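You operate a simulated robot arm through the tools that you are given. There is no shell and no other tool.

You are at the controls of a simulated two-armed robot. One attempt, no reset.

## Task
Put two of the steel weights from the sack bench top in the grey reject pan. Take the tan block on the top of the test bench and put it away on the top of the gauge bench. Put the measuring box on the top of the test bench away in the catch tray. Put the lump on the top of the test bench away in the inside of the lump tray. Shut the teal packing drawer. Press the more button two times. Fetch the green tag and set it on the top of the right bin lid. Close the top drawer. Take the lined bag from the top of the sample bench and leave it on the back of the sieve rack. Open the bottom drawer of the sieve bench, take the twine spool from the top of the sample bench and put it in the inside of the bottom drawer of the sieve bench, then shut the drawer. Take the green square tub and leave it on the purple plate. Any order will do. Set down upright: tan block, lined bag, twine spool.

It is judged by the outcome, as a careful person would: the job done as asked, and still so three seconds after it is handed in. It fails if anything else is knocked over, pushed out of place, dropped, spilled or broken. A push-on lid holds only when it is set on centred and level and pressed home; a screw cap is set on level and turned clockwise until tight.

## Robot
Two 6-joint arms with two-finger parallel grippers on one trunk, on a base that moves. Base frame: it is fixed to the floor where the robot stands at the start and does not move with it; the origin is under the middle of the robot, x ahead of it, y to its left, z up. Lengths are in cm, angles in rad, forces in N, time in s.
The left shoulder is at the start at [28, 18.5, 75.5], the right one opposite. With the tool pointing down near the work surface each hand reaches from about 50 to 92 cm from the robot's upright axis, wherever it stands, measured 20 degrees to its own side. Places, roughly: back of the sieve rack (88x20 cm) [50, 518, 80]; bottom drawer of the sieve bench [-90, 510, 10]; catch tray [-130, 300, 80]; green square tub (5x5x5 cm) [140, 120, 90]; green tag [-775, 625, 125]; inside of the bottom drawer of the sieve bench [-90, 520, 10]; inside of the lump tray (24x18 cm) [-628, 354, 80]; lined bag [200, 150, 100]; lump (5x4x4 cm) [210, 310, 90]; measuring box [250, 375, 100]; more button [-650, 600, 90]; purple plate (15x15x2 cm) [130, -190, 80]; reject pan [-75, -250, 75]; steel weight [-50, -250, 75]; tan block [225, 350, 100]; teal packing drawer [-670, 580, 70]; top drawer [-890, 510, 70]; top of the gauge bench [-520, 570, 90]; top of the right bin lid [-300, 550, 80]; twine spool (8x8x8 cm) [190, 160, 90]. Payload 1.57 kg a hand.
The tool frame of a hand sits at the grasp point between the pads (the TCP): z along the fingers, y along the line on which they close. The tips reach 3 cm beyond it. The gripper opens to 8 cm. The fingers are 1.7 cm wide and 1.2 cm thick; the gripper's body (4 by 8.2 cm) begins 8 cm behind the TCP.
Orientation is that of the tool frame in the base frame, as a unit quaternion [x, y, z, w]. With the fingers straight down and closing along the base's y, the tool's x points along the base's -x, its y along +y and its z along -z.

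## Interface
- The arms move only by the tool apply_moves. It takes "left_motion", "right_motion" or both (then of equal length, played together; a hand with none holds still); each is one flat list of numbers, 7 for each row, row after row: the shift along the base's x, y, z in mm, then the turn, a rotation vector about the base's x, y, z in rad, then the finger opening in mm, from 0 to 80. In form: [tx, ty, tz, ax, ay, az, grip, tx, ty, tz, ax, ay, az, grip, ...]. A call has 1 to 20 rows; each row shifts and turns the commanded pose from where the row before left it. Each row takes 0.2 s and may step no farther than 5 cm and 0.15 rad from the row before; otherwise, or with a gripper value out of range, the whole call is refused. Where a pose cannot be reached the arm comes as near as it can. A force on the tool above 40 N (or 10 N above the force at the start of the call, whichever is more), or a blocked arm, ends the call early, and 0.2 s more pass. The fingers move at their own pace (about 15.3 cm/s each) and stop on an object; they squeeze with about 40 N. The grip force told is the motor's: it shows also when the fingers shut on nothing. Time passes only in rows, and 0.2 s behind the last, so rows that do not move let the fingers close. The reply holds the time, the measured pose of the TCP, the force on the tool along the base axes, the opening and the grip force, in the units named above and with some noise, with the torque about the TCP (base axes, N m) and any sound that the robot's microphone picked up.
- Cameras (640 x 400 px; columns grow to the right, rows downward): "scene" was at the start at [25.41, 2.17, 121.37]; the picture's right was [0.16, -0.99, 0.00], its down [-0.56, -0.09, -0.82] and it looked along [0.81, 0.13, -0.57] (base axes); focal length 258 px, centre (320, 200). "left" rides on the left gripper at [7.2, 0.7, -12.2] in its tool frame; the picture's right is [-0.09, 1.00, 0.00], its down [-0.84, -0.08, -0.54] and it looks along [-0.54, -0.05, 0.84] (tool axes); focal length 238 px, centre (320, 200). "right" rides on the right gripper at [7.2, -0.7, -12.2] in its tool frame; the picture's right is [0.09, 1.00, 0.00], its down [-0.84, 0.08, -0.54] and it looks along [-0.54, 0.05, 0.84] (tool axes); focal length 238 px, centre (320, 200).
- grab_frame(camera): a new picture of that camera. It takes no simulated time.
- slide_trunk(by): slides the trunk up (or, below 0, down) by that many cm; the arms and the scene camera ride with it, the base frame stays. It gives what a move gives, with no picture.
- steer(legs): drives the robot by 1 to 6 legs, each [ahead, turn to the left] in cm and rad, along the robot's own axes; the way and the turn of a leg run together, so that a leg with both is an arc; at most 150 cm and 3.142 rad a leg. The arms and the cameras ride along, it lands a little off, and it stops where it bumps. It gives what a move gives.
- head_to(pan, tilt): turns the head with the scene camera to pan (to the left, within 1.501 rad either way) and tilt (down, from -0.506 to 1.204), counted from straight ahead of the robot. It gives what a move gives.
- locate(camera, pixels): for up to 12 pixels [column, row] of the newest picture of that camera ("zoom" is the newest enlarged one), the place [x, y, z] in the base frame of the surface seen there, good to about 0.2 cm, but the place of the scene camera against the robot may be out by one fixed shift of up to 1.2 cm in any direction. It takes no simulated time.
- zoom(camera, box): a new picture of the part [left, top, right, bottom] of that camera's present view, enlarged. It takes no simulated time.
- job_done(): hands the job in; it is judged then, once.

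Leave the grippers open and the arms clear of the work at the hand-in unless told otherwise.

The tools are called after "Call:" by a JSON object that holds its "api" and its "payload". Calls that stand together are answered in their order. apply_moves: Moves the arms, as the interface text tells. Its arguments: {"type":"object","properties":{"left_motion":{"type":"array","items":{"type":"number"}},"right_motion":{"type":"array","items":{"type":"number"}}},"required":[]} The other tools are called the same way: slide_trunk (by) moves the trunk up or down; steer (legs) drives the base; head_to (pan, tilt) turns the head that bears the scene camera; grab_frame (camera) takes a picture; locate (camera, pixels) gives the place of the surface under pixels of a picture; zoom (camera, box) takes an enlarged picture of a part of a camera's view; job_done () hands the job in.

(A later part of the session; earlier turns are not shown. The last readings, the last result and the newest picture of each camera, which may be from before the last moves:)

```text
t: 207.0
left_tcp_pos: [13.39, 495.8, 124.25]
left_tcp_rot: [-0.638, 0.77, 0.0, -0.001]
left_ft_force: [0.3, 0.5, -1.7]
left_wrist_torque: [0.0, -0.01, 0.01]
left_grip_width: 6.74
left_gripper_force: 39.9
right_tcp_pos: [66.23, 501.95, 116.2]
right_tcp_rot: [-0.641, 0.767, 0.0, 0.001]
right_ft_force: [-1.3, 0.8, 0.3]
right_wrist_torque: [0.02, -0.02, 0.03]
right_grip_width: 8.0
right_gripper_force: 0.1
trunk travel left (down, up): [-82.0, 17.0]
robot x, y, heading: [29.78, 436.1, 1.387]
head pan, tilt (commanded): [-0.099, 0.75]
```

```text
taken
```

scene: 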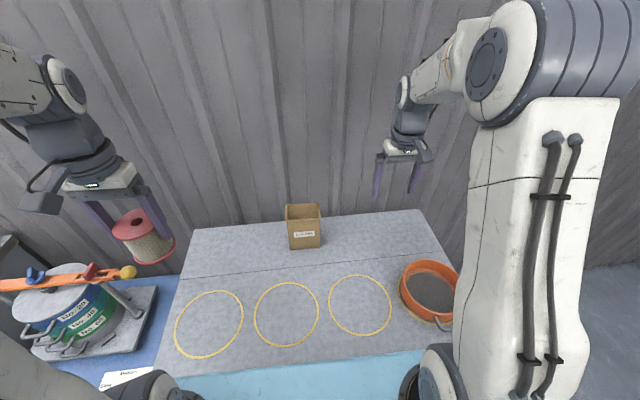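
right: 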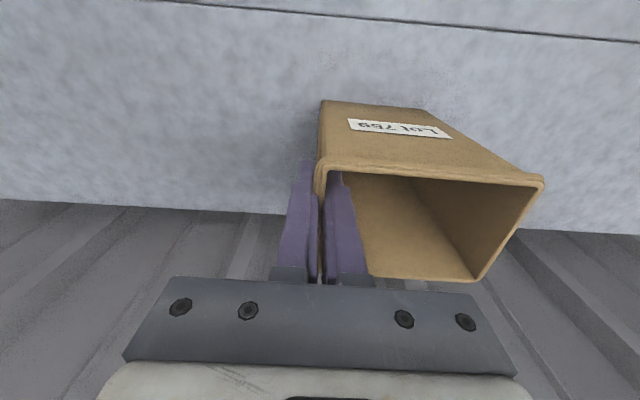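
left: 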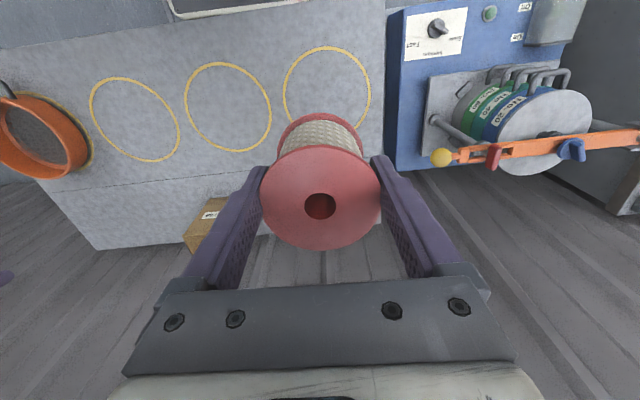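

Bag stands upright on the back strip. The spool's grip is creeping off-centre, so I'll set it down on the empty rack area near (25,503) and regrip it centred.

Call:
{"api": "apply_moves", "payload": {"left_motion": [39, 24, 0, 0, 0, 0, 60, 39, 24, 0, 0, 0, 0, 60, 38, 24, 0, 0, 0, 0, 60, 0, 0, -40, 0, 0, 0, 60, 0, 0, -40, 0, 0, 0, 60, 0, 0, -40, 0, 0, 0, 60, 0, 0, -40, 0, 0, 0, 60, 0, 0, -40, 0, 0, 0, 60, 0, 0, -40, 0, 0, 0, 60, 0, 0, -40, 0, 0, 0, 60, 0, 0, -40, 0, 0, 0, 60, 0, 0, -30, 0, 0, 0, 60, 0, 0, 0, 0, 0, 0, 60]}}

Call:
{"api": "grab_frame", "payload": {"camera": "left"}}

Call:
{"api": "grab_frame", "payload": {"camera": "scene"}}

```text
t: 209.8
left_tcp_pos: [25.08, 502.83, 89.56]
left_tcp_rot: [-0.638, 0.77, 0.0, 0.0]
left_ft_force: [1.0, -0.2, -1.4]
left_wrist_torque: [-0.03, 0.0, 0.02]
left_grip_width: 6.77
left_gripper_force: 40.3
right_tcp_pos: [66.28, 502.02, 116.25]
right_tcp_rot: [-0.641, 0.768, 0.001, 0.0]
right_ft_force: [0.2, 0.2, -0.2]
right_wrist_torque: [-0.05, 0.0, 0.02]
right_grip_width: 8.0
right_gripper_force: 0.0
trunk travel left (down, up): [-82.0, 17.0]
robot x, y, heading: [29.39, 436.02, 1.387]
head pan, tilt (commanded): [-0.099, 0.75]
```

```text
taken
```

left: 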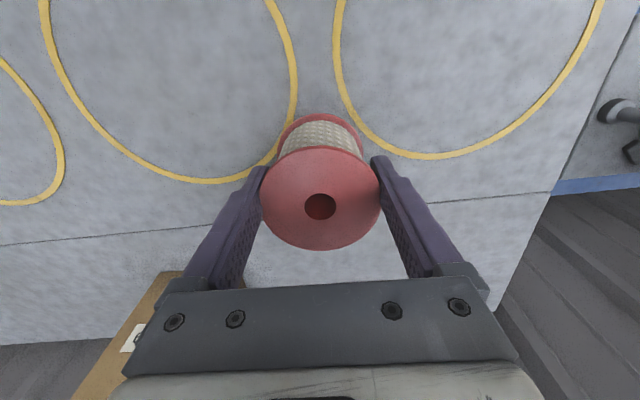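

```text
taken
```

scene: 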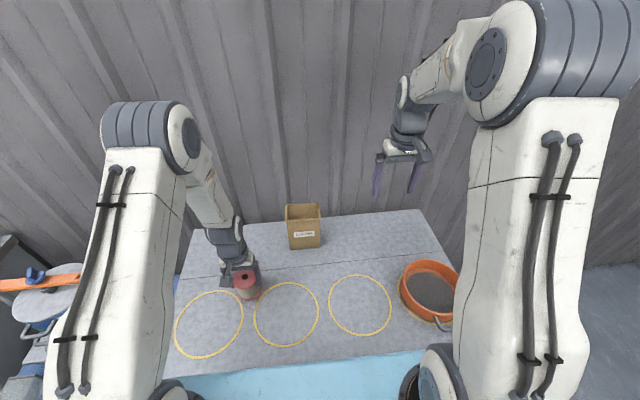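

I lower in small steps until contact.

Call:
{"api": "apply_moves", "payload": {"left_motion": [0, 0, -15, 0, 0, 0, 60, 0, 0, -6, 0, 0, 0, 60, 0, 0, -3, 0, 0, 0, 60, 0, 0, -2, 0, 0, 0, 60, 0, 0, 0, 0, 0, 0, 60]}}

```text
t: 211.0
left_tcp_pos: [25.14, 502.96, 86.6]
left_tcp_rot: [-0.638, 0.77, 0.0, 0.0]
left_ft_force: [0.4, -0.9, 1.5]
left_wrist_torque: [-0.01, -0.02, -0.06]
left_grip_width: 6.74
left_gripper_force: 40.5
right_tcp_pos: [66.17, 501.89, 116.23]
right_tcp_rot: [-0.641, 0.768, -0.001, 0.001]
right_ft_force: [-0.2, -0.6, 0.1]
right_wrist_torque: [-0.03, 0.04, -0.02]
right_grip_width: 7.99
right_gripper_force: 0.0
trunk travel left (down, up): [-82.0, 17.0]
robot x, y, heading: [29.85, 436.13, 1.388]
head pan, tilt (commanded): [-0.099, 0.75]
```

Contact made. I open fully and look at the spool's offset.

Call:
{"api": "apply_moves", "payload": {"left_motion": [0, 0, 0, 0, 0, 0, 75, 0, 0, 0, 0, 0, 0, 80, 0, 0, 0, 0, 0, 0, 80]}}

Call:
{"api": "zoom", "payload": {"camera": "left", "box": [240, 100, 400, 260]}}

Call:
{"api": "locate", "payload": {"camera": "zoom", "pixels": [[200, 260], [445, 260], [320, 160], [320, 340], [320, 210], [350, 260], [290, 262]]}}

```text
t: 211.8
left_tcp_pos: [25.08, 502.97, 86.67]
left_tcp_rot: [-0.638, 0.77, -0.001, -0.001]
left_ft_force: [-0.4, -0.5, -0.2]
left_wrist_torque: [-0.05, -0.01, 0.02]
left_grip_width: 8.01
left_gripper_force: 0.2
right_tcp_pos: [66.23, 501.95, 116.37]
right_tcp_rot: [-0.641, 0.768, -0.001, 0.0]
right_ft_force: [-0.1, -0.4, -0.8]
right_wrist_torque: [-0.03, -0.01, 0.01]
right_grip_width: 8.0
right_gripper_force: 0.0
trunk travel left (down, up): [-82.0, 17.0]
robot x, y, heading: [29.65, 436.37, 1.388]
head pan, tilt (commanded): [-0.099, 0.75]
```

```text
2.50 times, centred on (320, 180) of left
```

zoom: 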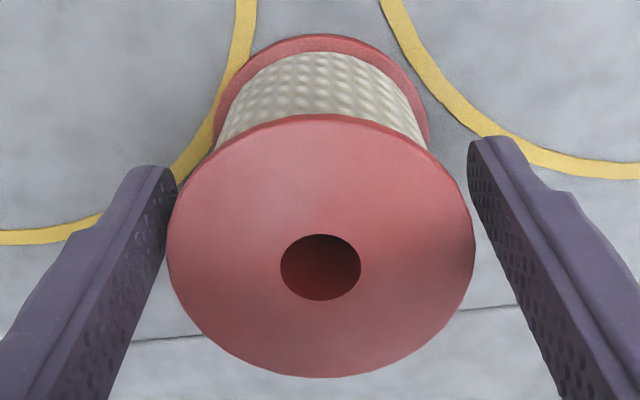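

```text
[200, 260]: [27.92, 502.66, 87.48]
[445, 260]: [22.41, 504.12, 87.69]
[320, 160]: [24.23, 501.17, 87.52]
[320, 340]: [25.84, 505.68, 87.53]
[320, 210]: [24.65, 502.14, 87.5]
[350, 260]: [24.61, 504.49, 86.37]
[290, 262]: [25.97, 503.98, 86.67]
```

The flange centre is at (25.17,503.7), 0.7 cm ahead of the TCP. I shift forward 0.7 cm and go lower so both flanges get gripped.

Call:
{"api": "apply_moves", "payload": {"left_motion": [1, 7, 0, 0, 0, 0, 80, 0, 0, -15, 0, 0, 0, 80, 0, 0, -14, 0, 0, 0, 80, 0, 0, -4, 0, 0, 0, 80, 0, 0, 0, 0, 0, 0, 80]}}

Call:
{"api": "zoom", "payload": {"camera": "left", "box": [240, 120, 400, 280]}}

Call:
{"api": "locate", "payload": {"camera": "zoom", "pixels": [[320, 200], [320, 380], [200, 290], [440, 290]]}}

```text
t: 213.0
left_tcp_pos: [24.98, 503.66, 83.45]
left_tcp_rot: [-0.638, 0.77, -0.001, 0.0]
left_ft_force: [-0.3, 0.3, 0.2]
left_wrist_torque: [-0.03, -0.02, 0.0]
left_grip_width: 7.99
left_gripper_force: 0.1
right_tcp_pos: [66.24, 501.97, 116.17]
right_tcp_rot: [-0.641, 0.768, -0.001, 0.0]
right_ft_force: [0.6, 0.1, -0.4]
right_wrist_torque: [0.01, 0.0, -0.02]
right_grip_width: 8.02
right_gripper_force: 0.1
trunk travel left (down, up): [-82.0, 17.0]
robot x, y, heading: [29.73, 436.04, 1.385]
head pan, tilt (commanded): [-0.099, 0.75]
```

```text
2.50 times, centred on (320, 200) of left
```

zoom: 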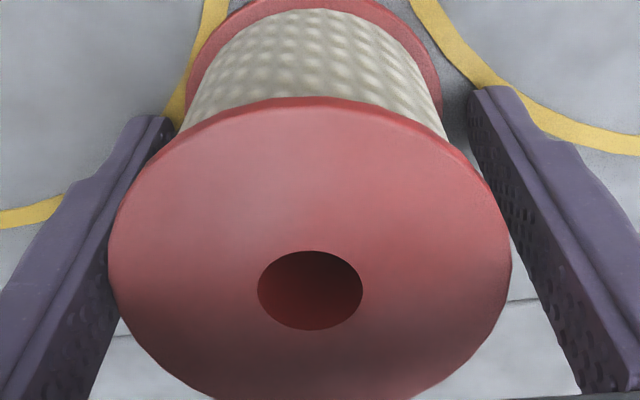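

```text
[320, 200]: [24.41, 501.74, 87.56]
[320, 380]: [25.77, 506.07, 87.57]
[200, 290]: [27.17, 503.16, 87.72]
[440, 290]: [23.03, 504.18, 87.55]
```

Centred along the approach axis; I shift 2.5 mm in x and close.

Call:
{"api": "apply_moves", "payload": {"left_motion": [2.5, -0.5, 0, 0, 0, 0, 80, 0, 0, 0, 0, 0, 0, 60, 0, 0, 0, 0, 0, 0, 60, 0, 0, 0, 0, 0, 0, 60]}}

Call:
{"api": "grab_frame", "payload": {"camera": "left"}}

```text
t: 214.0
left_tcp_pos: [25.3, 503.59, 83.32]
left_tcp_rot: [-0.638, 0.77, -0.001, 0.0]
left_ft_force: [1.0, -0.4, -0.1]
left_wrist_torque: [0.03, -0.03, -0.02]
left_grip_width: 6.8
left_gripper_force: 40.1
right_tcp_pos: [66.25, 501.94, 116.25]
right_tcp_rot: [-0.641, 0.768, -0.001, 0.0]
right_ft_force: [-0.4, 0.0, -0.2]
right_wrist_torque: [0.03, -0.01, 0.02]
right_grip_width: 7.99
right_gripper_force: 0.0
trunk travel left (down, up): [-82.0, 17.0]
robot x, y, heading: [29.83, 436.36, 1.39]
head pan, tilt (commanded): [-0.099, 0.75]
```

```text
taken
```

left: 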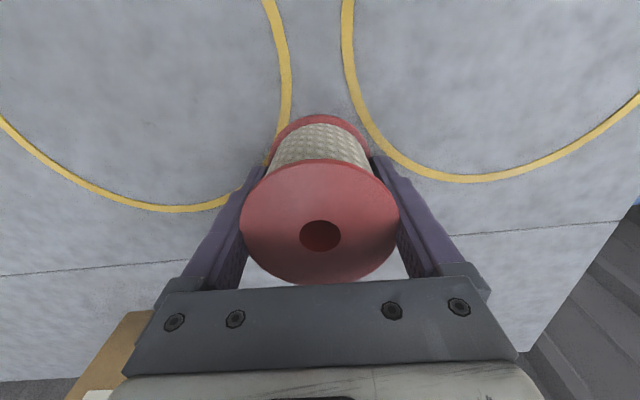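

Now centred within 3 mm. I lift back up and return the left hand to a carry pose.

Call:
{"api": "apply_moves", "payload": {"left_motion": [0, 0, 10, 0, 0, 0, 60, 0, 0, 30, 0, 0, 0, 60, 0, 0, 40, 0, 0, 0, 60, 0, 0, 40, 0, 0, 0, 60, 0, 0, 40, 0, 0, 0, 60, 0, 0, 40, 0, 0, 0, 60, 0, 0, 40, 0, 0, 0, 60, 0, 0, 40, 0, 0, 0, 60, 0, 0, 40, 0, 0, 0, 60, -35, -25, 20, 0, 0, 0, 60, -35, -25, 20, 0, 0, 0, 60, -35, -25, 20, 0, 0, 0, 60], "right_motion": [0, 0, 0, 0, 0, 0, 80, 0, 0, 0, 0, 0, 0, 80, 0, 0, 0, 0, 0, 0, 80, 0, 0, 0, 0, 0, 0, 80, 0, 0, 0, 0, 0, 0, 80, 0, 0, 0, 0, 0, 0, 80, 0, 0, 0, 0, 0, 0, 80, 0, 0, 0, 0, 0, 0, 80, 0, 0, 0, 0, 0, 0, 80, -5, -30, 0, 0, 0, 0, 80, -5, -30, 0, 0, 0, 0, 80, -5, -30, 0, 0, 0, 0, 80]}}

Call:
{"api": "grab_frame", "payload": {"camera": "left"}}

Call:
{"api": "grab_frame", "payload": {"camera": "scene"}}

```text
t: 216.6
left_tcp_pos: [15.04, 496.13, 121.51]
left_tcp_rot: [-0.638, 0.77, 0.0, -0.001]
left_ft_force: [-1.0, 0.3, -1.0]
left_wrist_torque: [0.01, 0.01, 0.0]
left_grip_width: 6.78
left_gripper_force: 40.5
right_tcp_pos: [64.8, 493.24, 116.16]
right_tcp_rot: [-0.641, 0.767, 0.0, 0.001]
right_ft_force: [0.1, -0.5, -0.2]
right_wrist_torque: [0.02, 0.02, 0.0]
right_grip_width: 7.98
right_gripper_force: 0.1
trunk travel left (down, up): [-82.0, 17.0]
robot x, y, heading: [29.62, 436.17, 1.387]
head pan, tilt (commanded): [-0.099, 0.75]
```

```text
taken
```

left: 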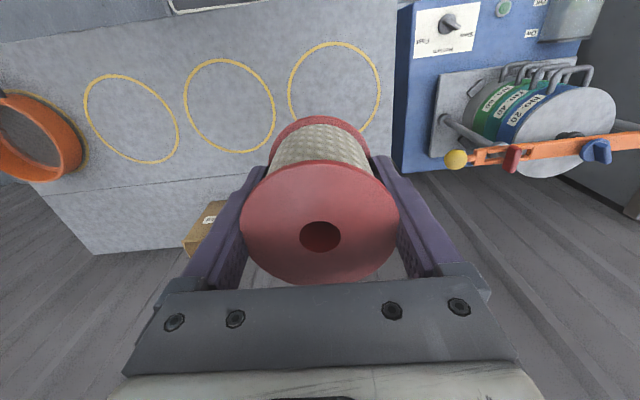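

```text
taken
```

scene: 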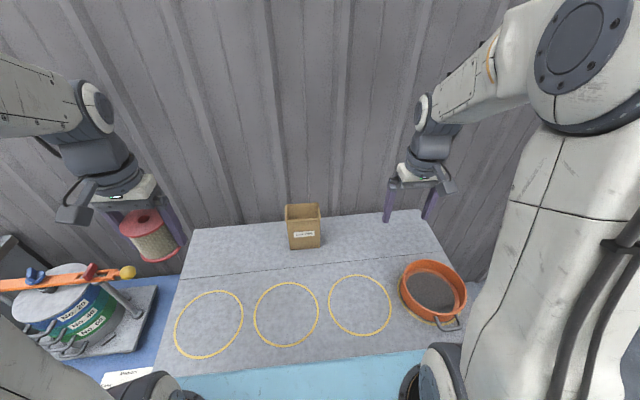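

I back up 22 cm and look left toward the sieve bench.

Call:
{"api": "steer", "payload": {"legs": [[-24, 0], [0, 0.75]]}}

Call:
{"api": "head_to", "payload": {"pan": 0.25, "tilt": 0.6}}

Call:
{"api": "grab_frame", "payload": {"camera": "scene"}}

```text
t: 220.4
left_tcp_pos: [-27.67, 443.96, 121.39]
left_tcp_rot: [0.885, -0.466, 0.001, 0.001]
left_ft_force: [0.1, 0.8, -1.2]
left_wrist_torque: [0.02, 0.01, 0.02]
left_grip_width: 6.75
left_gripper_force: 40.3
right_tcp_pos: [9.65, 477.25, 116.28]
right_tcp_rot: [0.887, -0.462, 0.001, 0.0]
right_ft_force: [0.7, 0.5, -0.8]
right_wrist_torque: [0.0, 0.02, -0.02]
right_grip_width: 8.01
right_gripper_force: 0.1
trunk travel left (down, up): [-82.0, 17.0]
robot x, y, heading: [25.46, 412.06, 2.176]
head pan, tilt (commanded): [-0.099, 0.75]
```

```text
t: 221.3
left_tcp_pos: [-27.57, 443.92, 121.32]
left_tcp_rot: [0.886, -0.464, 0.001, 0.0]
left_ft_force: [0.6, 0.1, -0.5]
left_wrist_torque: [0.0, -0.01, -0.03]
left_grip_width: 6.77
left_gripper_force: 40.0
right_tcp_pos: [9.61, 477.21, 116.31]
right_tcp_rot: [0.887, -0.463, 0.0, -0.001]
right_ft_force: [-0.4, 0.0, 0.9]
right_wrist_torque: [-0.01, -0.04, -0.04]
right_grip_width: 8.01
right_gripper_force: 0.1
trunk travel left (down, up): [-82.0, 17.0]
robot x, y, heading: [25.3, 412.03, 2.176]
head pan, tilt (commanded): [0.25, 0.6]
```

```text
taken
```

scene: 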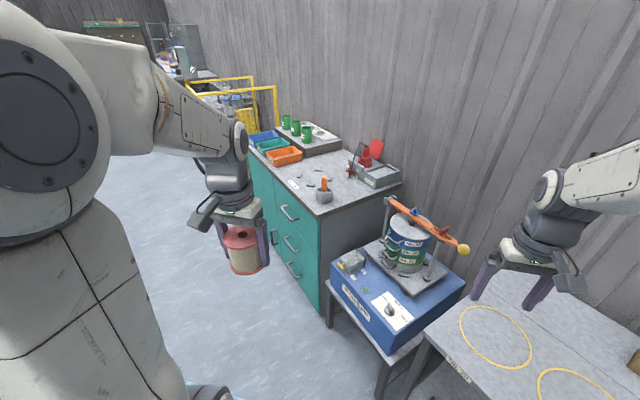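

I see the sieve bench: three drawer handles at (288,212), (292,243), (294,270), and a door handle at (275,238). I locate them.

Call:
{"api": "zoom", "payload": {"camera": "scene", "box": [230, 130, 430, 320]}}

Call:
{"api": "locate", "payload": {"camera": "scene", "pixels": [[288, 212], [292, 243], [294, 270], [275, 238], [320, 215], [250, 152], [400, 183], [310, 250], [320, 300], [300, 280], [262, 190]]}}

```text
2.11 times, centred on (330, 225) of scene
```

zoom: 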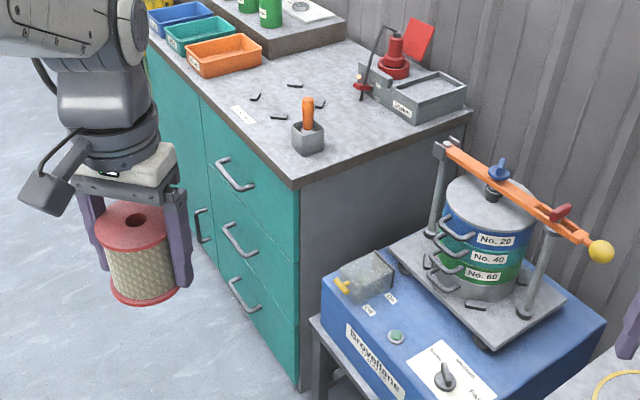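

```text
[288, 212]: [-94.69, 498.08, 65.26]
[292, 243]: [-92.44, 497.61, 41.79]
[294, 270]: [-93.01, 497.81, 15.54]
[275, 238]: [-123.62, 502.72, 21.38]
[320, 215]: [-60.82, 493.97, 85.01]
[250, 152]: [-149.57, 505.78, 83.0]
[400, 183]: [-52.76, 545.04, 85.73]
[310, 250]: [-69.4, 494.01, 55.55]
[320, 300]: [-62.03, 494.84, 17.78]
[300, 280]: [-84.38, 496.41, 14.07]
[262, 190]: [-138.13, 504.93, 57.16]
```

The bottom drawer handle is at ≈(-93,497,15.5). I drive west along the aisle to about (-118,414) and turn to face the sieve bench.

Call:
{"api": "steer", "payload": {"legs": [[0, 0.95], [72, 0], [71, 0], [0, -1.71]]}}

Call:
{"api": "head_to", "payload": {"pan": 0.0, "tilt": 0.75}}

Call:
{"api": "grab_frame", "payload": {"camera": "scene"}}

```text
t: 235.2
left_tcp_pos: [-133.87, 473.11, 121.38]
left_tcp_rot: [-0.655, 0.755, -0.001, -0.001]
left_ft_force: [0.4, 0.9, -1.7]
left_wrist_torque: [0.01, -0.02, -0.01]
left_grip_width: 6.69
left_gripper_force: 40.1
right_tcp_pos: [-83.95, 472.57, 116.16]
right_tcp_rot: [-0.659, 0.752, 0.0, 0.001]
right_ft_force: [-0.4, -0.1, -0.1]
right_wrist_torque: [-0.03, -0.01, 0.01]
right_grip_width: 8.02
right_gripper_force: 0.2
trunk travel left (down, up): [-82.0, 17.0]
robot x, y, heading: [-116.6, 414.04, 1.435]
head pan, tilt (commanded): [0.25, 0.6]
```

```text
t: 235.9
left_tcp_pos: [-133.86, 473.26, 121.35]
left_tcp_rot: [-0.656, 0.755, 0.0, 0.001]
left_ft_force: [1.5, -0.8, -1.0]
left_wrist_torque: [-0.03, 0.01, -0.02]
left_grip_width: 6.7
left_gripper_force: 39.6
right_tcp_pos: [-83.94, 472.6, 116.06]
right_tcp_rot: [-0.659, 0.752, 0.0, 0.001]
right_ft_force: [0.2, -0.1, 0.4]
right_wrist_torque: [-0.02, 0.02, 0.02]
right_grip_width: 8.01
right_gripper_force: 0.0
trunk travel left (down, up): [-82.0, 17.0]
robot x, y, heading: [-116.18, 413.96, 1.438]
head pan, tilt (commanded): [0.0, 0.75]
```

```text
taken
```

scene: 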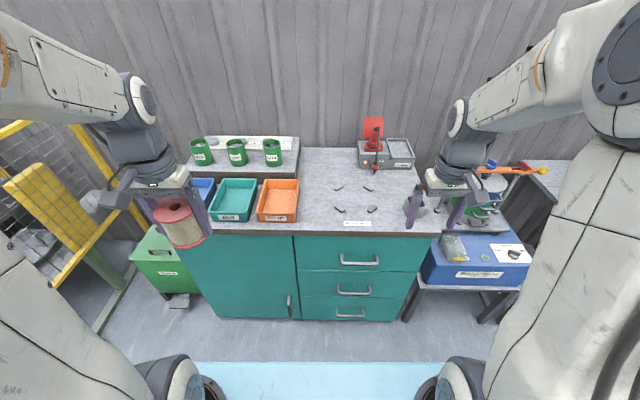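

I lower the trunk by 72 so the right hand can reach the bottom drawer handle.

Call:
{"api": "slide_trunk", "payload": {"by": -72}}

Call:
{"api": "head_to", "payload": {"pan": 0.0, "tilt": 0.6}}

Call:
{"api": "grab_frame", "payload": {"camera": "scene"}}

Call:
{"api": "grab_frame", "payload": {"camera": "right"}}

```text
refused: -72 is not a number from -40 to 40
```

```text
t: 236.6
left_tcp_pos: [-133.86, 473.26, 121.43]
left_tcp_rot: [-0.655, 0.755, -0.001, -0.001]
left_ft_force: [0.5, 0.4, -0.9]
left_wrist_torque: [0.0, 0.04, -0.03]
left_grip_width: 6.7
left_gripper_force: 40.0
right_tcp_pos: [-83.82, 472.63, 116.14]
right_tcp_rot: [-0.659, 0.752, -0.001, 0.001]
right_ft_force: [0.0, 0.6, 1.2]
right_wrist_torque: [0.02, -0.02, 0.03]
right_grip_width: 8.0
right_gripper_force: 0.0
trunk travel left (down, up): [-82.0, 17.0]
robot x, y, heading: [-116.2, 413.67, 1.433]
head pan, tilt (commanded): [0.0, 0.6]
```

```text
taken
```

scene: 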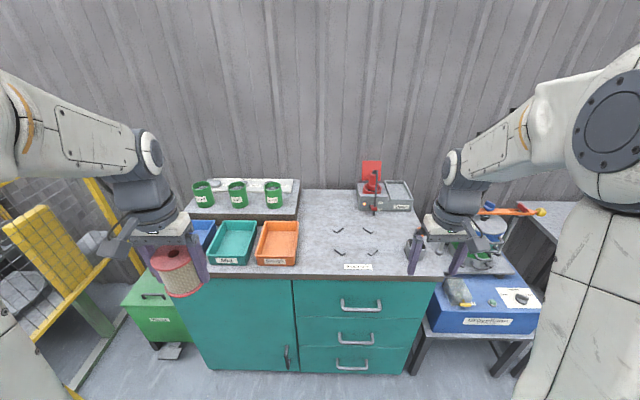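

```text
taken
```

right: 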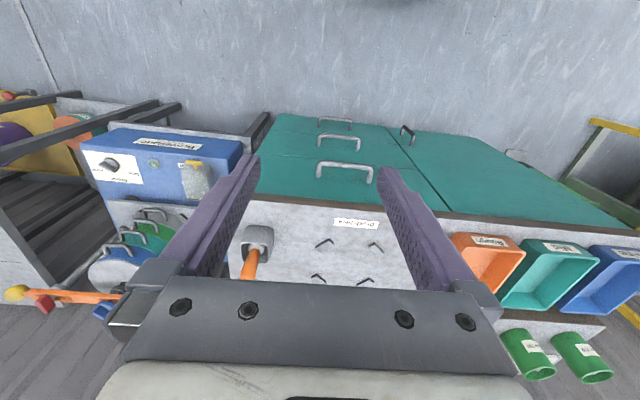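

Trunk slides are limited to 40; I do it in two steps.

Call:
{"api": "slide_trunk", "payload": {"by": -38}}

Call:
{"api": "slide_trunk", "payload": {"by": -34}}

Call:
{"api": "head_to", "payload": {"pan": -0.1, "tilt": 0.7}}

Call:
{"api": "grab_frame", "payload": {"camera": "scene"}}

Call:
{"api": "grab_frame", "payload": {"camera": "right"}}

```text
t: 240.3
left_tcp_pos: [-133.88, 473.26, 83.39]
left_tcp_rot: [-0.655, 0.755, -0.001, -0.001]
left_ft_force: [-0.3, -1.2, -1.7]
left_wrist_torque: [0.01, 0.02, 0.03]
left_grip_width: 6.69
left_gripper_force: 39.8
right_tcp_pos: [-83.92, 472.55, 78.3]
right_tcp_rot: [-0.659, 0.752, 0.0, 0.001]
right_ft_force: [0.0, -0.9, 0.0]
right_wrist_torque: [0.03, -0.01, 0.02]
right_grip_width: 8.01
right_gripper_force: 0.1
trunk travel left (down, up): [-44.0, 55.0]
robot x, y, heading: [-116.11, 414.03, 1.433]
head pan, tilt (commanded): [0.0, 0.6]
```

```text
t: 243.6
left_tcp_pos: [-133.75, 473.11, 49.43]
left_tcp_rot: [-0.655, 0.755, -0.001, 0.0]
left_ft_force: [0.4, -0.5, -0.6]
left_wrist_torque: [-0.03, 0.01, -0.04]
left_grip_width: 6.69
left_gripper_force: 40.2
right_tcp_pos: [-83.94, 472.59, 44.27]
right_tcp_rot: [-0.659, 0.753, -0.001, 0.001]
right_ft_force: [-0.3, 0.3, -0.1]
right_wrist_torque: [-0.01, 0.0, 0.03]
right_grip_width: 7.99
right_gripper_force: 0.1
trunk travel left (down, up): [-10.0, 89.0]
robot x, y, heading: [-116.56, 413.91, 1.433]
head pan, tilt (commanded): [0.0, 0.6]
```

```text
t: 244.3
left_tcp_pos: [-133.94, 473.18, 49.43]
left_tcp_rot: [-0.655, 0.755, -0.001, -0.001]
left_ft_force: [0.0, 0.9, -1.3]
left_wrist_torque: [0.03, 0.02, 0.0]
left_grip_width: 6.66
left_gripper_force: 39.5
right_tcp_pos: [-84.04, 472.51, 44.05]
right_tcp_rot: [-0.658, 0.753, -0.001, 0.0]
right_ft_force: [1.0, -1.3, -0.2]
right_wrist_torque: [0.0, 0.05, 0.0]
right_grip_width: 7.98
right_gripper_force: 0.2
trunk travel left (down, up): [-10.0, 89.0]
robot x, y, heading: [-116.31, 413.87, 1.439]
head pan, tilt (commanded): [-0.099, 0.7]
```

```text
taken
```

scene: 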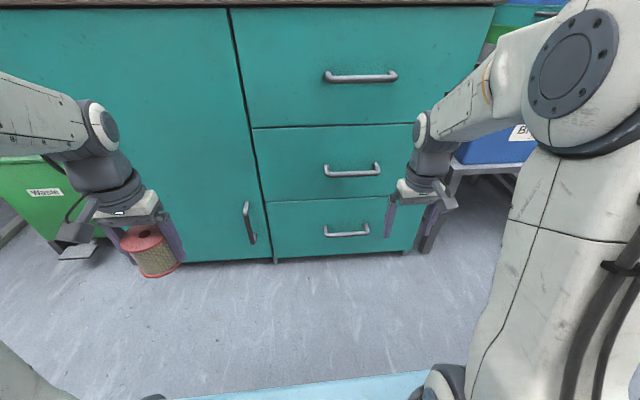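

```text
taken
```

right: 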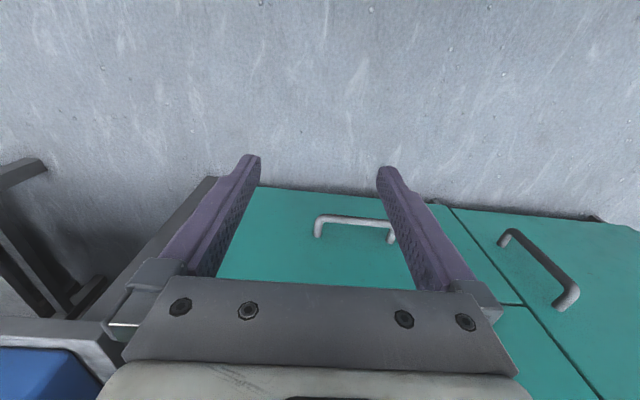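

I measure the bottom drawer's handle: right camera bar from (322,217) to (388,222), scene (347,233).

Call:
{"api": "zoom", "payload": {"camera": "right", "box": [295, 195, 415, 260]}}

Call:
{"api": "locate", "payload": {"camera": "right", "pixels": [[325, 218], [355, 220], [385, 223], [319, 230], [391, 238], [355, 235], [355, 250], [300, 200]]}}

Call:
{"api": "zoom", "payload": {"camera": "scene", "box": [290, 200, 400, 260]}}

Call:
{"api": "locate", "payload": {"camera": "scene", "pixels": [[326, 233], [347, 234], [366, 231], [347, 215], [300, 225], [385, 220], [270, 202], [272, 255], [412, 245]]}}

```text
5.33 times, centred on (355, 228) of right
```

zoom: 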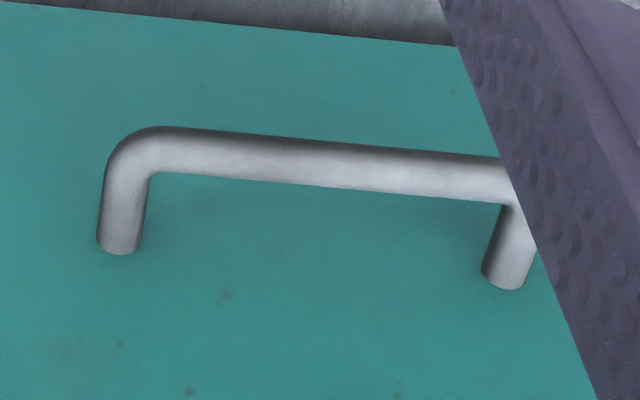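

```text
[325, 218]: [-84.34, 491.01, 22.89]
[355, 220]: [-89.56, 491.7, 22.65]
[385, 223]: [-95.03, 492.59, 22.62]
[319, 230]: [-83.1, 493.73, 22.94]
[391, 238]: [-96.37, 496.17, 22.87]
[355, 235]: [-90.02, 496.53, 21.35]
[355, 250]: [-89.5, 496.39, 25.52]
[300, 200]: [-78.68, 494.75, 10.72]
```

```text
5.82 times, centred on (345, 230) of scene
```

zoom: 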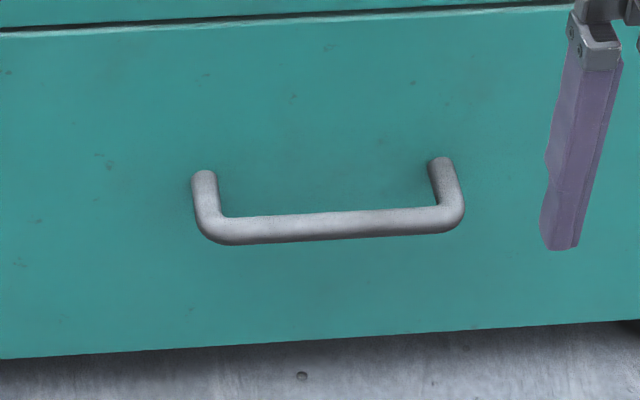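

```text
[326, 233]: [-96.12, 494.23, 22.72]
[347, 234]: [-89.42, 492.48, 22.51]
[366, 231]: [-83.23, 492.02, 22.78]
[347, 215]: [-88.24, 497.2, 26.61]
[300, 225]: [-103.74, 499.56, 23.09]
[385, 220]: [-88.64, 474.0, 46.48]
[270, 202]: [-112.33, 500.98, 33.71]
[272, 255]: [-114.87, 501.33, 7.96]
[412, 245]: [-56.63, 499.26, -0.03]
```

The handle bar is at ≈(-89.6,491.9,22.4), 4.6 cm off the face. The other handles are right above, so I'll grip it with the tool pitched forward. First I check the free space behind the robot.

Call:
{"api": "head_to", "payload": {"pan": 1.5, "tilt": 0.5}}

Call:
{"api": "grab_frame", "payload": {"camera": "scene"}}

Call:
{"api": "head_to", "payload": {"pan": -1.5, "tilt": 0.5}}

Call:
{"api": "grab_frame", "payload": {"camera": "scene"}}

```text
t: 246.0
left_tcp_pos: [-133.88, 473.18, 49.38]
left_tcp_rot: [-0.656, 0.755, -0.001, -0.001]
left_ft_force: [0.8, 0.2, -1.1]
left_wrist_torque: [0.01, -0.01, 0.01]
left_grip_width: 6.65
left_gripper_force: 39.9
right_tcp_pos: [-83.87, 472.48, 44.13]
right_tcp_rot: [-0.659, 0.752, 0.0, 0.001]
right_ft_force: [-0.1, -0.4, 1.0]
right_wrist_torque: [0.02, -0.01, 0.03]
right_grip_width: 8.02
right_gripper_force: 0.1
trunk travel left (down, up): [-10.0, 89.0]
robot x, y, heading: [-116.34, 413.86, 1.437]
head pan, tilt (commanded): [1.499, 0.499]
```

```text
taken
```

scene: 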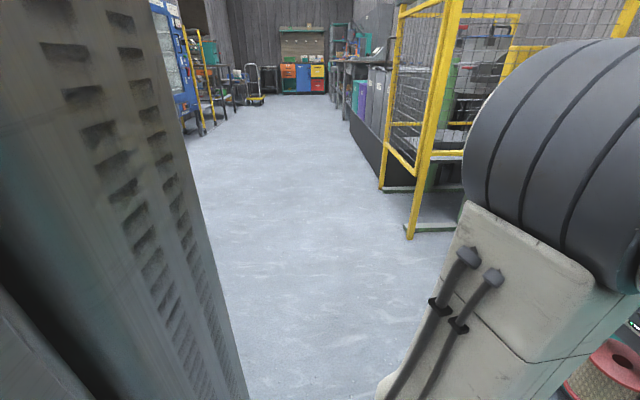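

```text
t: 248.6
left_tcp_pos: [-133.82, 473.19, 49.47]
left_tcp_rot: [-0.655, 0.755, -0.001, 0.0]
left_ft_force: [-0.2, -0.5, -0.5]
left_wrist_torque: [-0.03, 0.01, 0.03]
left_grip_width: 6.66
left_gripper_force: 40.2
right_tcp_pos: [-83.88, 472.61, 44.13]
right_tcp_rot: [-0.659, 0.752, -0.001, 0.001]
right_ft_force: [0.4, 0.5, -0.2]
right_wrist_torque: [-0.01, 0.01, -0.02]
right_grip_width: 7.98
right_gripper_force: 0.0
trunk travel left (down, up): [-10.0, 89.0]
robot x, y, heading: [-116.57, 413.95, 1.432]
head pan, tilt (commanded): [-1.499, 0.499]
```

```text
taken
```

scene: 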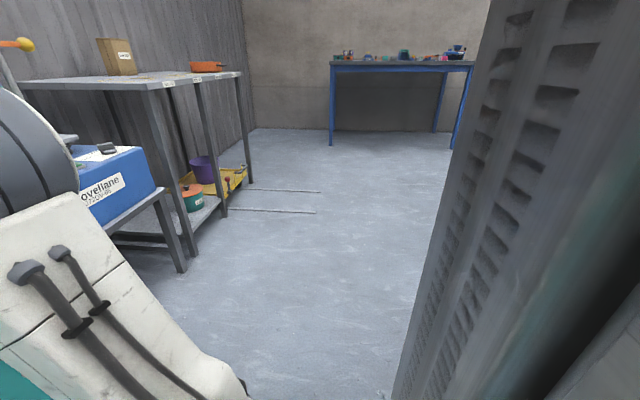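

The floor to the west is open; close behind is uncertain, so I'll pull with the arm only. I rotate the right tool 90° about vertical so the fingers close along the pull direction.

Call:
{"api": "apply_moves", "payload": {"right_motion": [0, 0, 0, 0, 0, -0.143, 60, 0, 0, 0, 0, 0, -0.143, 60, 0, 0, 0, 0, 0, -0.143, 60, 0, 0, 0, 0, 0, -0.143, 60, 0, 0, 0, 0, 0, -0.143, 60, 0, 0, 0, 0, 0, -0.143, 60, 0, 0, 0, 0, 0, -0.143, 60, 0, 0, 0, 0, 0, -0.143, 60, 0, 0, 0, 0, 0, -0.143, 60, 0, 0, 0, 0, 0, -0.143, 60, 0, 0, 0, 0, 0, -0.141, 60, 0, 0, 0, 0, 0, 0, 60]}}

Call:
{"api": "head_to", "payload": {"pan": -0.1, "tilt": 0.7}}

Call:
{"api": "grab_frame", "payload": {"camera": "scene"}}

Call:
{"api": "grab_frame", "payload": {"camera": "right"}}

```text
t: 251.2
left_tcp_pos: [-133.88, 473.11, 49.4]
left_tcp_rot: [-0.655, 0.755, -0.001, 0.0]
left_ft_force: [-0.9, 0.3, -0.9]
left_wrist_torque: [-0.03, -0.02, 0.0]
left_grip_width: 6.64
left_gripper_force: 39.7
right_tcp_pos: [-84.04, 472.6, 44.14]
right_tcp_rot: [0.068, 0.998, -0.001, -0.001]
right_ft_force: [0.3, -0.3, 0.2]
right_wrist_torque: [-0.01, 0.02, 0.02]
right_grip_width: 5.98
right_gripper_force: 0.1
trunk travel left (down, up): [-10.0, 89.0]
robot x, y, heading: [-116.71, 413.78, 1.434]
head pan, tilt (commanded): [-1.499, 0.499]
```

```text
t: 252.7
left_tcp_pos: [-133.86, 473.09, 49.51]
left_tcp_rot: [-0.655, 0.755, 0.0, 0.0]
left_ft_force: [0.9, -0.1, -1.1]
left_wrist_torque: [-0.02, 0.0, -0.02]
left_grip_width: 6.64
left_gripper_force: 40.0
right_tcp_pos: [-84.08, 472.49, 44.13]
right_tcp_rot: [0.067, 0.998, -0.001, 0.0]
right_ft_force: [0.2, -0.3, -0.5]
right_wrist_torque: [-0.01, 0.0, -0.01]
right_grip_width: 6.0
right_gripper_force: 0.0
trunk travel left (down, up): [-10.0, 89.0]
robot x, y, heading: [-116.63, 414.16, 1.433]
head pan, tilt (commanded): [-0.099, 0.7]
```

```text
taken
```

scene: 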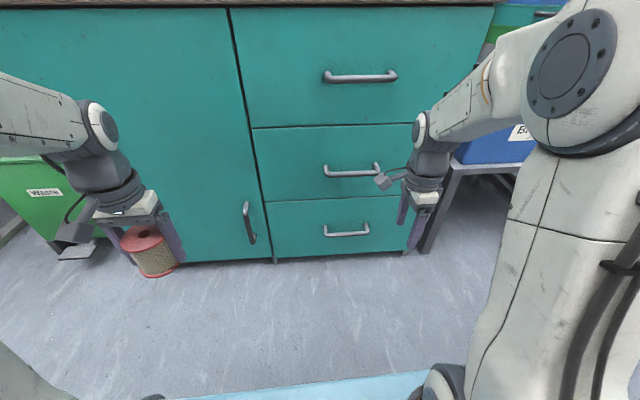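

```text
taken
```

right: 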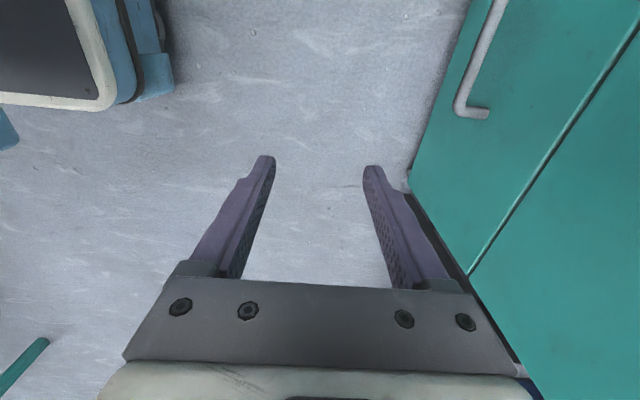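

The roll works. Now I pitch the tool forward 0.6 rad while moving to a pre-grasp point above/behind the bar.

Call:
{"api": "apply_moves", "payload": {"right_motion": [-12, 29, -28, 0.1186, -0.0188, 0, 36, -13, 29, -29, 0.1186, -0.0188, 0, 36, -12, 29, -28, 0.1186, -0.0188, 0, 36, -13, 29, -29, 0.1186, -0.0188, 0, 36, -13, 28, -29, 0.1186, -0.0188, 0, 36, 0, 0, 0, 0, 0, 0, 36]}}

Call:
{"api": "grab_frame", "payload": {"camera": "right"}}

Call:
{"api": "grab_frame", "payload": {"camera": "scene"}}

```text
t: 254.1
left_tcp_pos: [-133.84, 473.18, 49.45]
left_tcp_rot: [-0.655, 0.755, 0.0, -0.001]
left_ft_force: [-0.2, -0.6, -1.5]
left_wrist_torque: [0.0, -0.02, -0.03]
left_grip_width: 6.62
left_gripper_force: 40.2
right_tcp_pos: [-90.01, 486.43, 30.47]
right_tcp_rot: [0.064, 0.953, 0.294, 0.026]
right_ft_force: [1.0, 0.4, 0.0]
right_wrist_torque: [0.0, 0.02, -0.03]
right_grip_width: 3.62
right_gripper_force: 0.1
right hand out of reach, approached as far as the arm can: row 4
trunk travel left (down, up): [-10.0, 89.0]
robot x, y, heading: [-116.66, 413.78, 1.437]
head pan, tilt (commanded): [-0.099, 0.7]
```

```text
taken
```

right: 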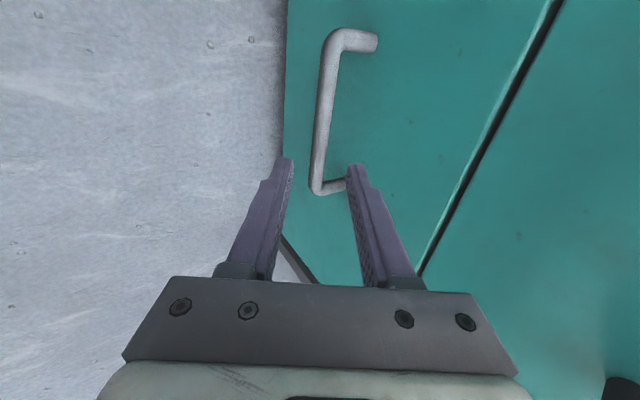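

```text
taken
```

scene: 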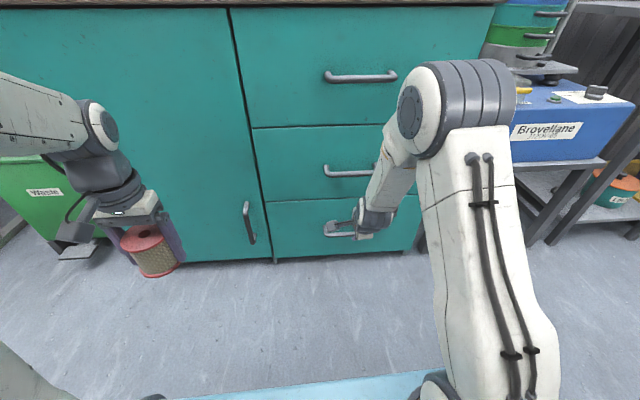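

I locate the bar in the right camera: (328,100), (322,140), (317,180).

Call:
{"api": "locate", "payload": {"camera": "right", "pixels": [[330, 80], [325, 110], [321, 140], [317, 170], [318, 185], [370, 45], [400, 120], [345, 183]]}}

```text
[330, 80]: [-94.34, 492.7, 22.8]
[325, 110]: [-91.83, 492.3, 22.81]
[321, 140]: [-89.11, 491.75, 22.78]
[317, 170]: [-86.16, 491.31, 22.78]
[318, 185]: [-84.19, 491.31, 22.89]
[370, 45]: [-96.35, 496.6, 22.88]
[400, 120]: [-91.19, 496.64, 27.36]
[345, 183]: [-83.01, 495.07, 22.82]
```

Bar confirmed near (-89.6,491.9,22.4). I advance along the tool axis so that the bar sits between the pads.

Call:
{"api": "apply_moves", "payload": {"right_motion": [1, 16, -24, 0, 0, 0, 36, 1, 16, -24, 0, 0, 0, 36, 0, 16, -23, 0, 0, 0, 36, 0, 0, 0, 0, 0, 0, 36]}}

Call:
{"api": "grab_frame", "payload": {"camera": "right"}}

```text
t: 255.1
left_tcp_pos: [-133.83, 473.05, 49.37]
left_tcp_rot: [-0.655, 0.755, -0.001, 0.0]
left_ft_force: [-0.2, 0.2, -0.5]
left_wrist_torque: [-0.01, 0.01, -0.04]
left_grip_width: 6.61
left_gripper_force: 39.8
right_tcp_pos: [-89.61, 491.5, 23.32]
right_tcp_rot: [0.063, 0.953, 0.294, 0.027]
right_ft_force: [0.4, 0.0, 0.1]
right_wrist_torque: [-0.02, 0.0, 0.02]
right_grip_width: 3.6
right_gripper_force: 0.0
trunk travel left (down, up): [-10.0, 89.0]
robot x, y, heading: [-116.3, 413.85, 1.433]
head pan, tilt (commanded): [-0.099, 0.7]
```

```text
taken
```

right: 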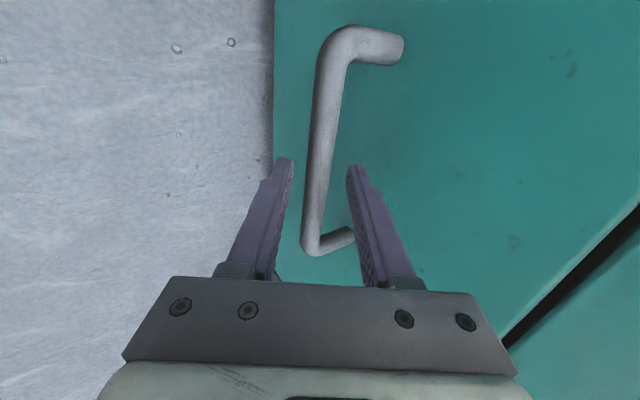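

The bar lies between the fingers. I close on it.

Call:
{"api": "apply_moves", "payload": {"right_motion": [0, 0, 0, 0, 0, 0, 10, 0, 0, 0, 0, 0, 0, 0, 0, 0, 0, 0, 0, 0, 0]}}

Call:
{"api": "grab_frame", "payload": {"camera": "left"}}

```text
t: 255.9
left_tcp_pos: [-133.89, 473.13, 49.41]
left_tcp_rot: [-0.655, 0.755, 0.0, -0.001]
left_ft_force: [0.5, 0.0, -0.8]
left_wrist_torque: [-0.02, -0.01, 0.01]
left_grip_width: 6.66
left_gripper_force: 40.5
right_tcp_pos: [-89.67, 491.31, 23.35]
right_tcp_rot: [0.064, 0.954, 0.291, 0.027]
right_ft_force: [-1.7, -7.7, -4.9]
right_wrist_torque: [-0.08, 0.34, -0.54]
right_grip_width: 1.58
right_gripper_force: 32.1
trunk travel left (down, up): [-10.0, 89.0]
robot x, y, heading: [-116.33, 414.14, 1.434]
head pan, tilt (commanded): [-0.099, 0.7]
```

```text
taken
```

left: 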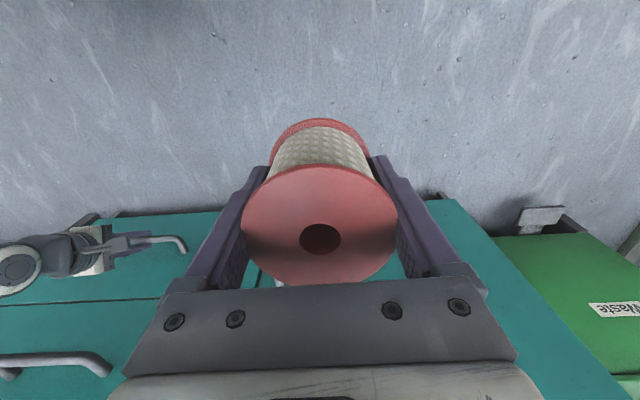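

Gripped. I pull the drawer straight out, 2.5 cm per row.

Call:
{"api": "apply_moves", "payload": {"right_motion": [-3, -20, 0, 0, 0, 0, 0, -4, -25, 0, 0, 0, 0, 0, -4, -25, 0, 0, 0, 0, 0, -4, -25, 0, 0, 0, 0, 0, -4, -25, 0, 0, 0, 0, 0]}}

Call:
{"api": "grab_frame", "payload": {"camera": "scene"}}

```text
t: 257.1
left_tcp_pos: [-133.85, 473.32, 49.27]
left_tcp_rot: [-0.656, 0.755, -0.001, 0.0]
left_ft_force: [0.4, 0.0, -1.5]
left_wrist_torque: [0.0, 0.0, 0.02]
left_grip_width: 6.62
left_gripper_force: 39.8
right_tcp_pos: [-91.56, 479.4, 23.21]
right_tcp_rot: [0.064, 0.954, 0.29, 0.027]
right_ft_force: [6.0, -2.6, -25.1]
right_wrist_torque: [-0.27, 0.21, -0.45]
right_grip_width: 1.56
right_gripper_force: 31.5
trunk travel left (down, up): [-10.0, 89.0]
robot x, y, heading: [-116.55, 413.28, 1.43]
head pan, tilt (commanded): [-0.099, 0.7]
```

```text
taken
```

scene: 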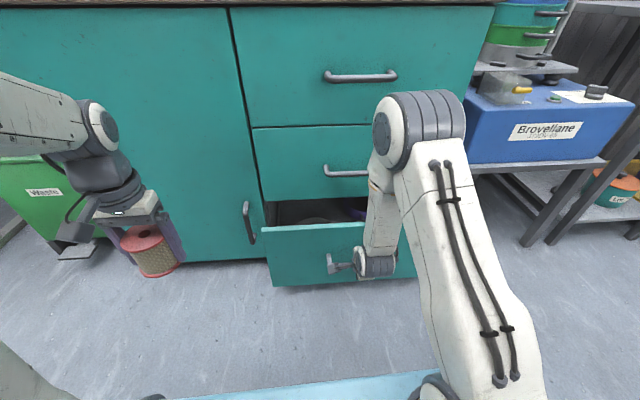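

The drawer is moving (12 cm open). I continue pulling while reducing the pitch, easing the vertical force.

Call:
{"api": "apply_moves", "payload": {"right_motion": [-4, -25, -2, -0.066, 0.0105, 0, 0, -4, -25, 0, -0.066, 0.0105, 0, 0, -4, -25, 0, -0.066, 0.0105, 0, 0, -4, -25, 0, -0.066, 0.0105, 0, 0, 0, 0, 0, 0, 0, 0, 0]}}

Call:
{"api": "grab_frame", "payload": {"camera": "scene"}}

```text
t: 257.9
left_tcp_pos: [-133.85, 473.19, 49.51]
left_tcp_rot: [-0.656, 0.755, -0.001, -0.001]
left_ft_force: [-0.2, -1.0, -1.9]
left_wrist_torque: [0.04, 0.01, 0.02]
left_grip_width: 6.65
left_gripper_force: 39.8
right_tcp_pos: [-92.56, 472.98, 23.51]
right_tcp_rot: [0.071, 0.974, 0.215, 0.02]
right_ft_force: [-0.8, -0.5, 11.2]
right_wrist_torque: [-0.04, -0.05, -0.72]
right_grip_width: 1.59
right_gripper_force: 31.3
trunk travel left (down, up): [-10.0, 89.0]
robot x, y, heading: [-116.37, 413.96, 1.434]
head pan, tilt (commanded): [-0.099, 0.7]
stopped in row 3 (right hand): the force on the tool passed its limit at 46 N (the readings are from after the stop); the commanded pose is now the measured one
```

```text
taken
```

scene: 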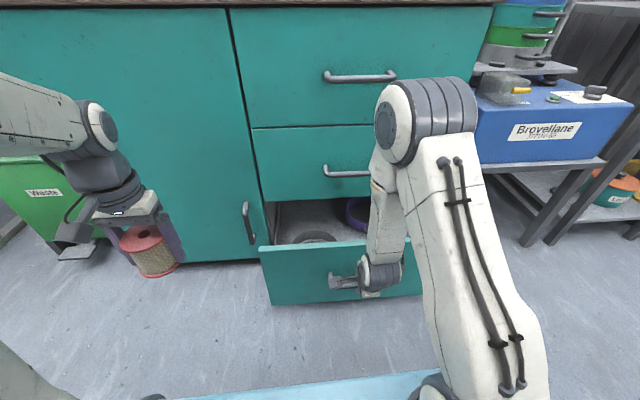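

A force stop occurred from the pitch change. I continue with a pure pull in smaller steps.

Call:
{"api": "apply_moves", "payload": {"right_motion": [-3, -18, 0, 0, 0, 0, 0, -3, -18, 0, 0, 0, 0, 0, -3, -18, 0, 0, 0, 0, 0, -3, -18, 0, 0, 0, 0, 0]}}

Call:
{"api": "grab_frame", "payload": {"camera": "scene"}}

```text
t: 258.3
left_tcp_pos: [-133.8, 473.23, 49.49]
left_tcp_rot: [-0.655, 0.755, 0.0, -0.001]
left_ft_force: [0.1, -0.6, -1.0]
left_wrist_torque: [-0.01, 0.0, 0.02]
left_grip_width: 6.59
left_gripper_force: 40.1
right_tcp_pos: [-92.67, 472.54, 23.55]
right_tcp_rot: [0.073, 0.972, 0.221, 0.021]
right_ft_force: [-1.1, -1.7, 18.3]
right_wrist_torque: [0.09, -0.05, -0.44]
right_grip_width: 1.56
right_gripper_force: 31.4
right hand out of reach, approached as far as the arm can: row 1, 2
trunk travel left (down, up): [-10.0, 89.0]
robot x, y, heading: [-116.23, 414.08, 1.432]
head pan, tilt (commanded): [-0.099, 0.7]
stopped in row 2 (right hand): the force on the tool passed its limit at 49 N (the readings are from after the stop); the commanded pose is now the measured one
```

```text
taken
```

scene: 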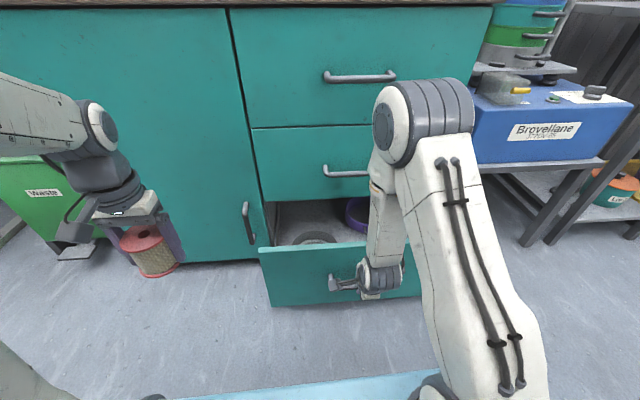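

The arm is at its near limit with this pitch. I'll release, turn the tool vertical (now clear of the upper handles), and regrip the bar.

Call:
{"api": "apply_moves", "payload": {"right_motion": [0, 0, 0, 0, 0, 0, 40, 0, 0, 0, 0, 0, 0, 40, -3, -17, 36, 0, 0, 0, 40, 1, 7, 1, -0.1467, 0.0232, 0, 40, 1, 7, 1, -0.1467, 0.0232, 0, 40, 1, 8, 1, -0.1467, 0.0232, 0, 40, 0, 0, 0, 0, 0, 0, 40]}}

Call:
{"api": "grab_frame", "payload": {"camera": "right"}}

Call:
{"api": "grab_frame", "payload": {"camera": "scene"}}

```text
t: 259.9
left_tcp_pos: [-133.76, 473.18, 49.46]
left_tcp_rot: [-0.655, 0.755, -0.001, -0.001]
left_ft_force: [0.0, -0.5, -1.0]
left_wrist_torque: [0.0, -0.04, -0.01]
left_grip_width: 6.62
left_gripper_force: 39.8
right_tcp_pos: [-92.86, 475.21, 26.93]
right_tcp_rot: [0.075, 0.997, -0.003, 0.002]
right_ft_force: [-0.3, -0.5, -0.1]
right_wrist_torque: [-0.01, 0.03, 0.0]
right_grip_width: 4.0
right_gripper_force: 0.1
right hand out of reach, approached as far as the arm can: row 3, 5
trunk travel left (down, up): [-10.0, 89.0]
robot x, y, heading: [-116.44, 413.97, 1.437]
head pan, tilt (commanded): [-0.099, 0.7]
```

```text
taken
```

right: 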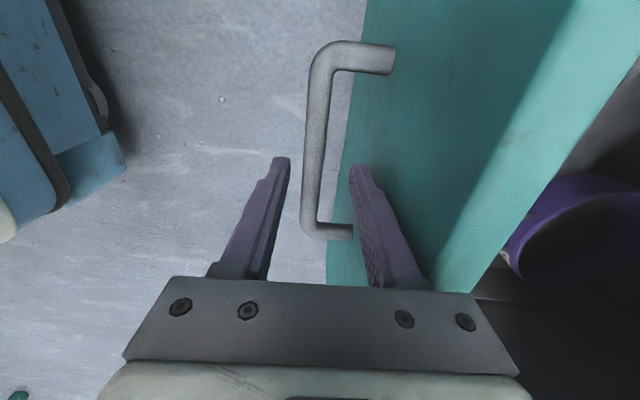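

```text
taken
```

scene: 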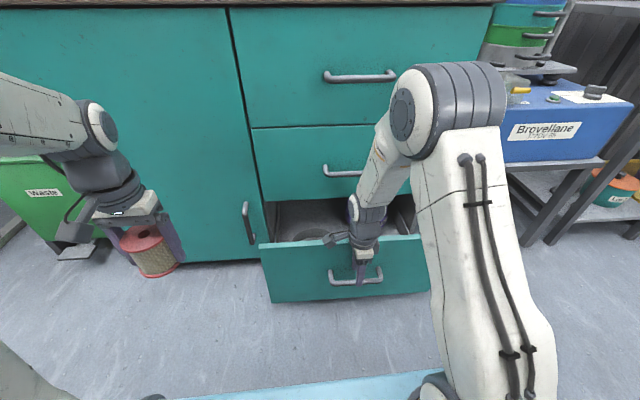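

I locate the bar again in the right camera: (318,100), (313,150), (309,200).

Call:
{"api": "locate", "payload": {"camera": "right", "pixels": [[318, 100], [313, 150], [309, 200], [385, 60], [420, 150], [500, 240], [560, 230]]}}

```text
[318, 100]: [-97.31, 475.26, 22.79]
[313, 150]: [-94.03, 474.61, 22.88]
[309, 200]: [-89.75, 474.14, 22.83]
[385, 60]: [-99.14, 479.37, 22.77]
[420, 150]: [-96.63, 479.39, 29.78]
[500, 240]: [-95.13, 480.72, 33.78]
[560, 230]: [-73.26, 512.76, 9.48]
```

The bar is at y≈474.5. I lower onto it with the tool vertical and close.

Call:
{"api": "apply_moves", "payload": {"right_motion": [0, -7, -10, 0, 0, 0, 40, 0, 0, -26, 0, 0, 0, 40, 0, 0, 0, 0, 0, 0, 40, 0, 0, 0, 0, 0, 0, 10, 0, 0, 0, 0, 0, 0, 0, 0, 0, 0, 0, 0, 0, 0]}}

Call:
{"api": "grab_frame", "payload": {"camera": "right"}}

```text
t: 261.3
left_tcp_pos: [-133.69, 473.21, 49.39]
left_tcp_rot: [-0.655, 0.756, -0.001, -0.001]
left_ft_force: [-1.4, 1.0, -0.7]
left_wrist_torque: [0.0, -0.02, 0.03]
left_grip_width: 6.61
left_gripper_force: 40.2
right_tcp_pos: [-92.75, 474.49, 23.39]
right_tcp_rot: [0.074, 0.997, -0.003, 0.003]
right_ft_force: [1.0, 2.0, -3.2]
right_wrist_torque: [0.17, 0.1, -0.45]
right_grip_width: 1.58
right_gripper_force: 31.4
trunk travel left (down, up): [-10.0, 89.0]
robot x, y, heading: [-116.49, 413.61, 1.435]
head pan, tilt (commanded): [-0.099, 0.7]
```

```text
taken
```

right: 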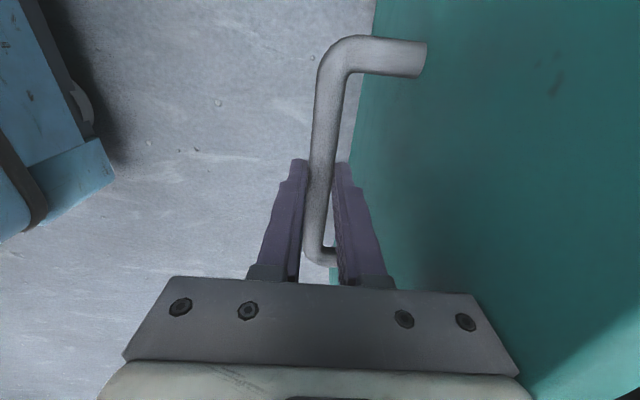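

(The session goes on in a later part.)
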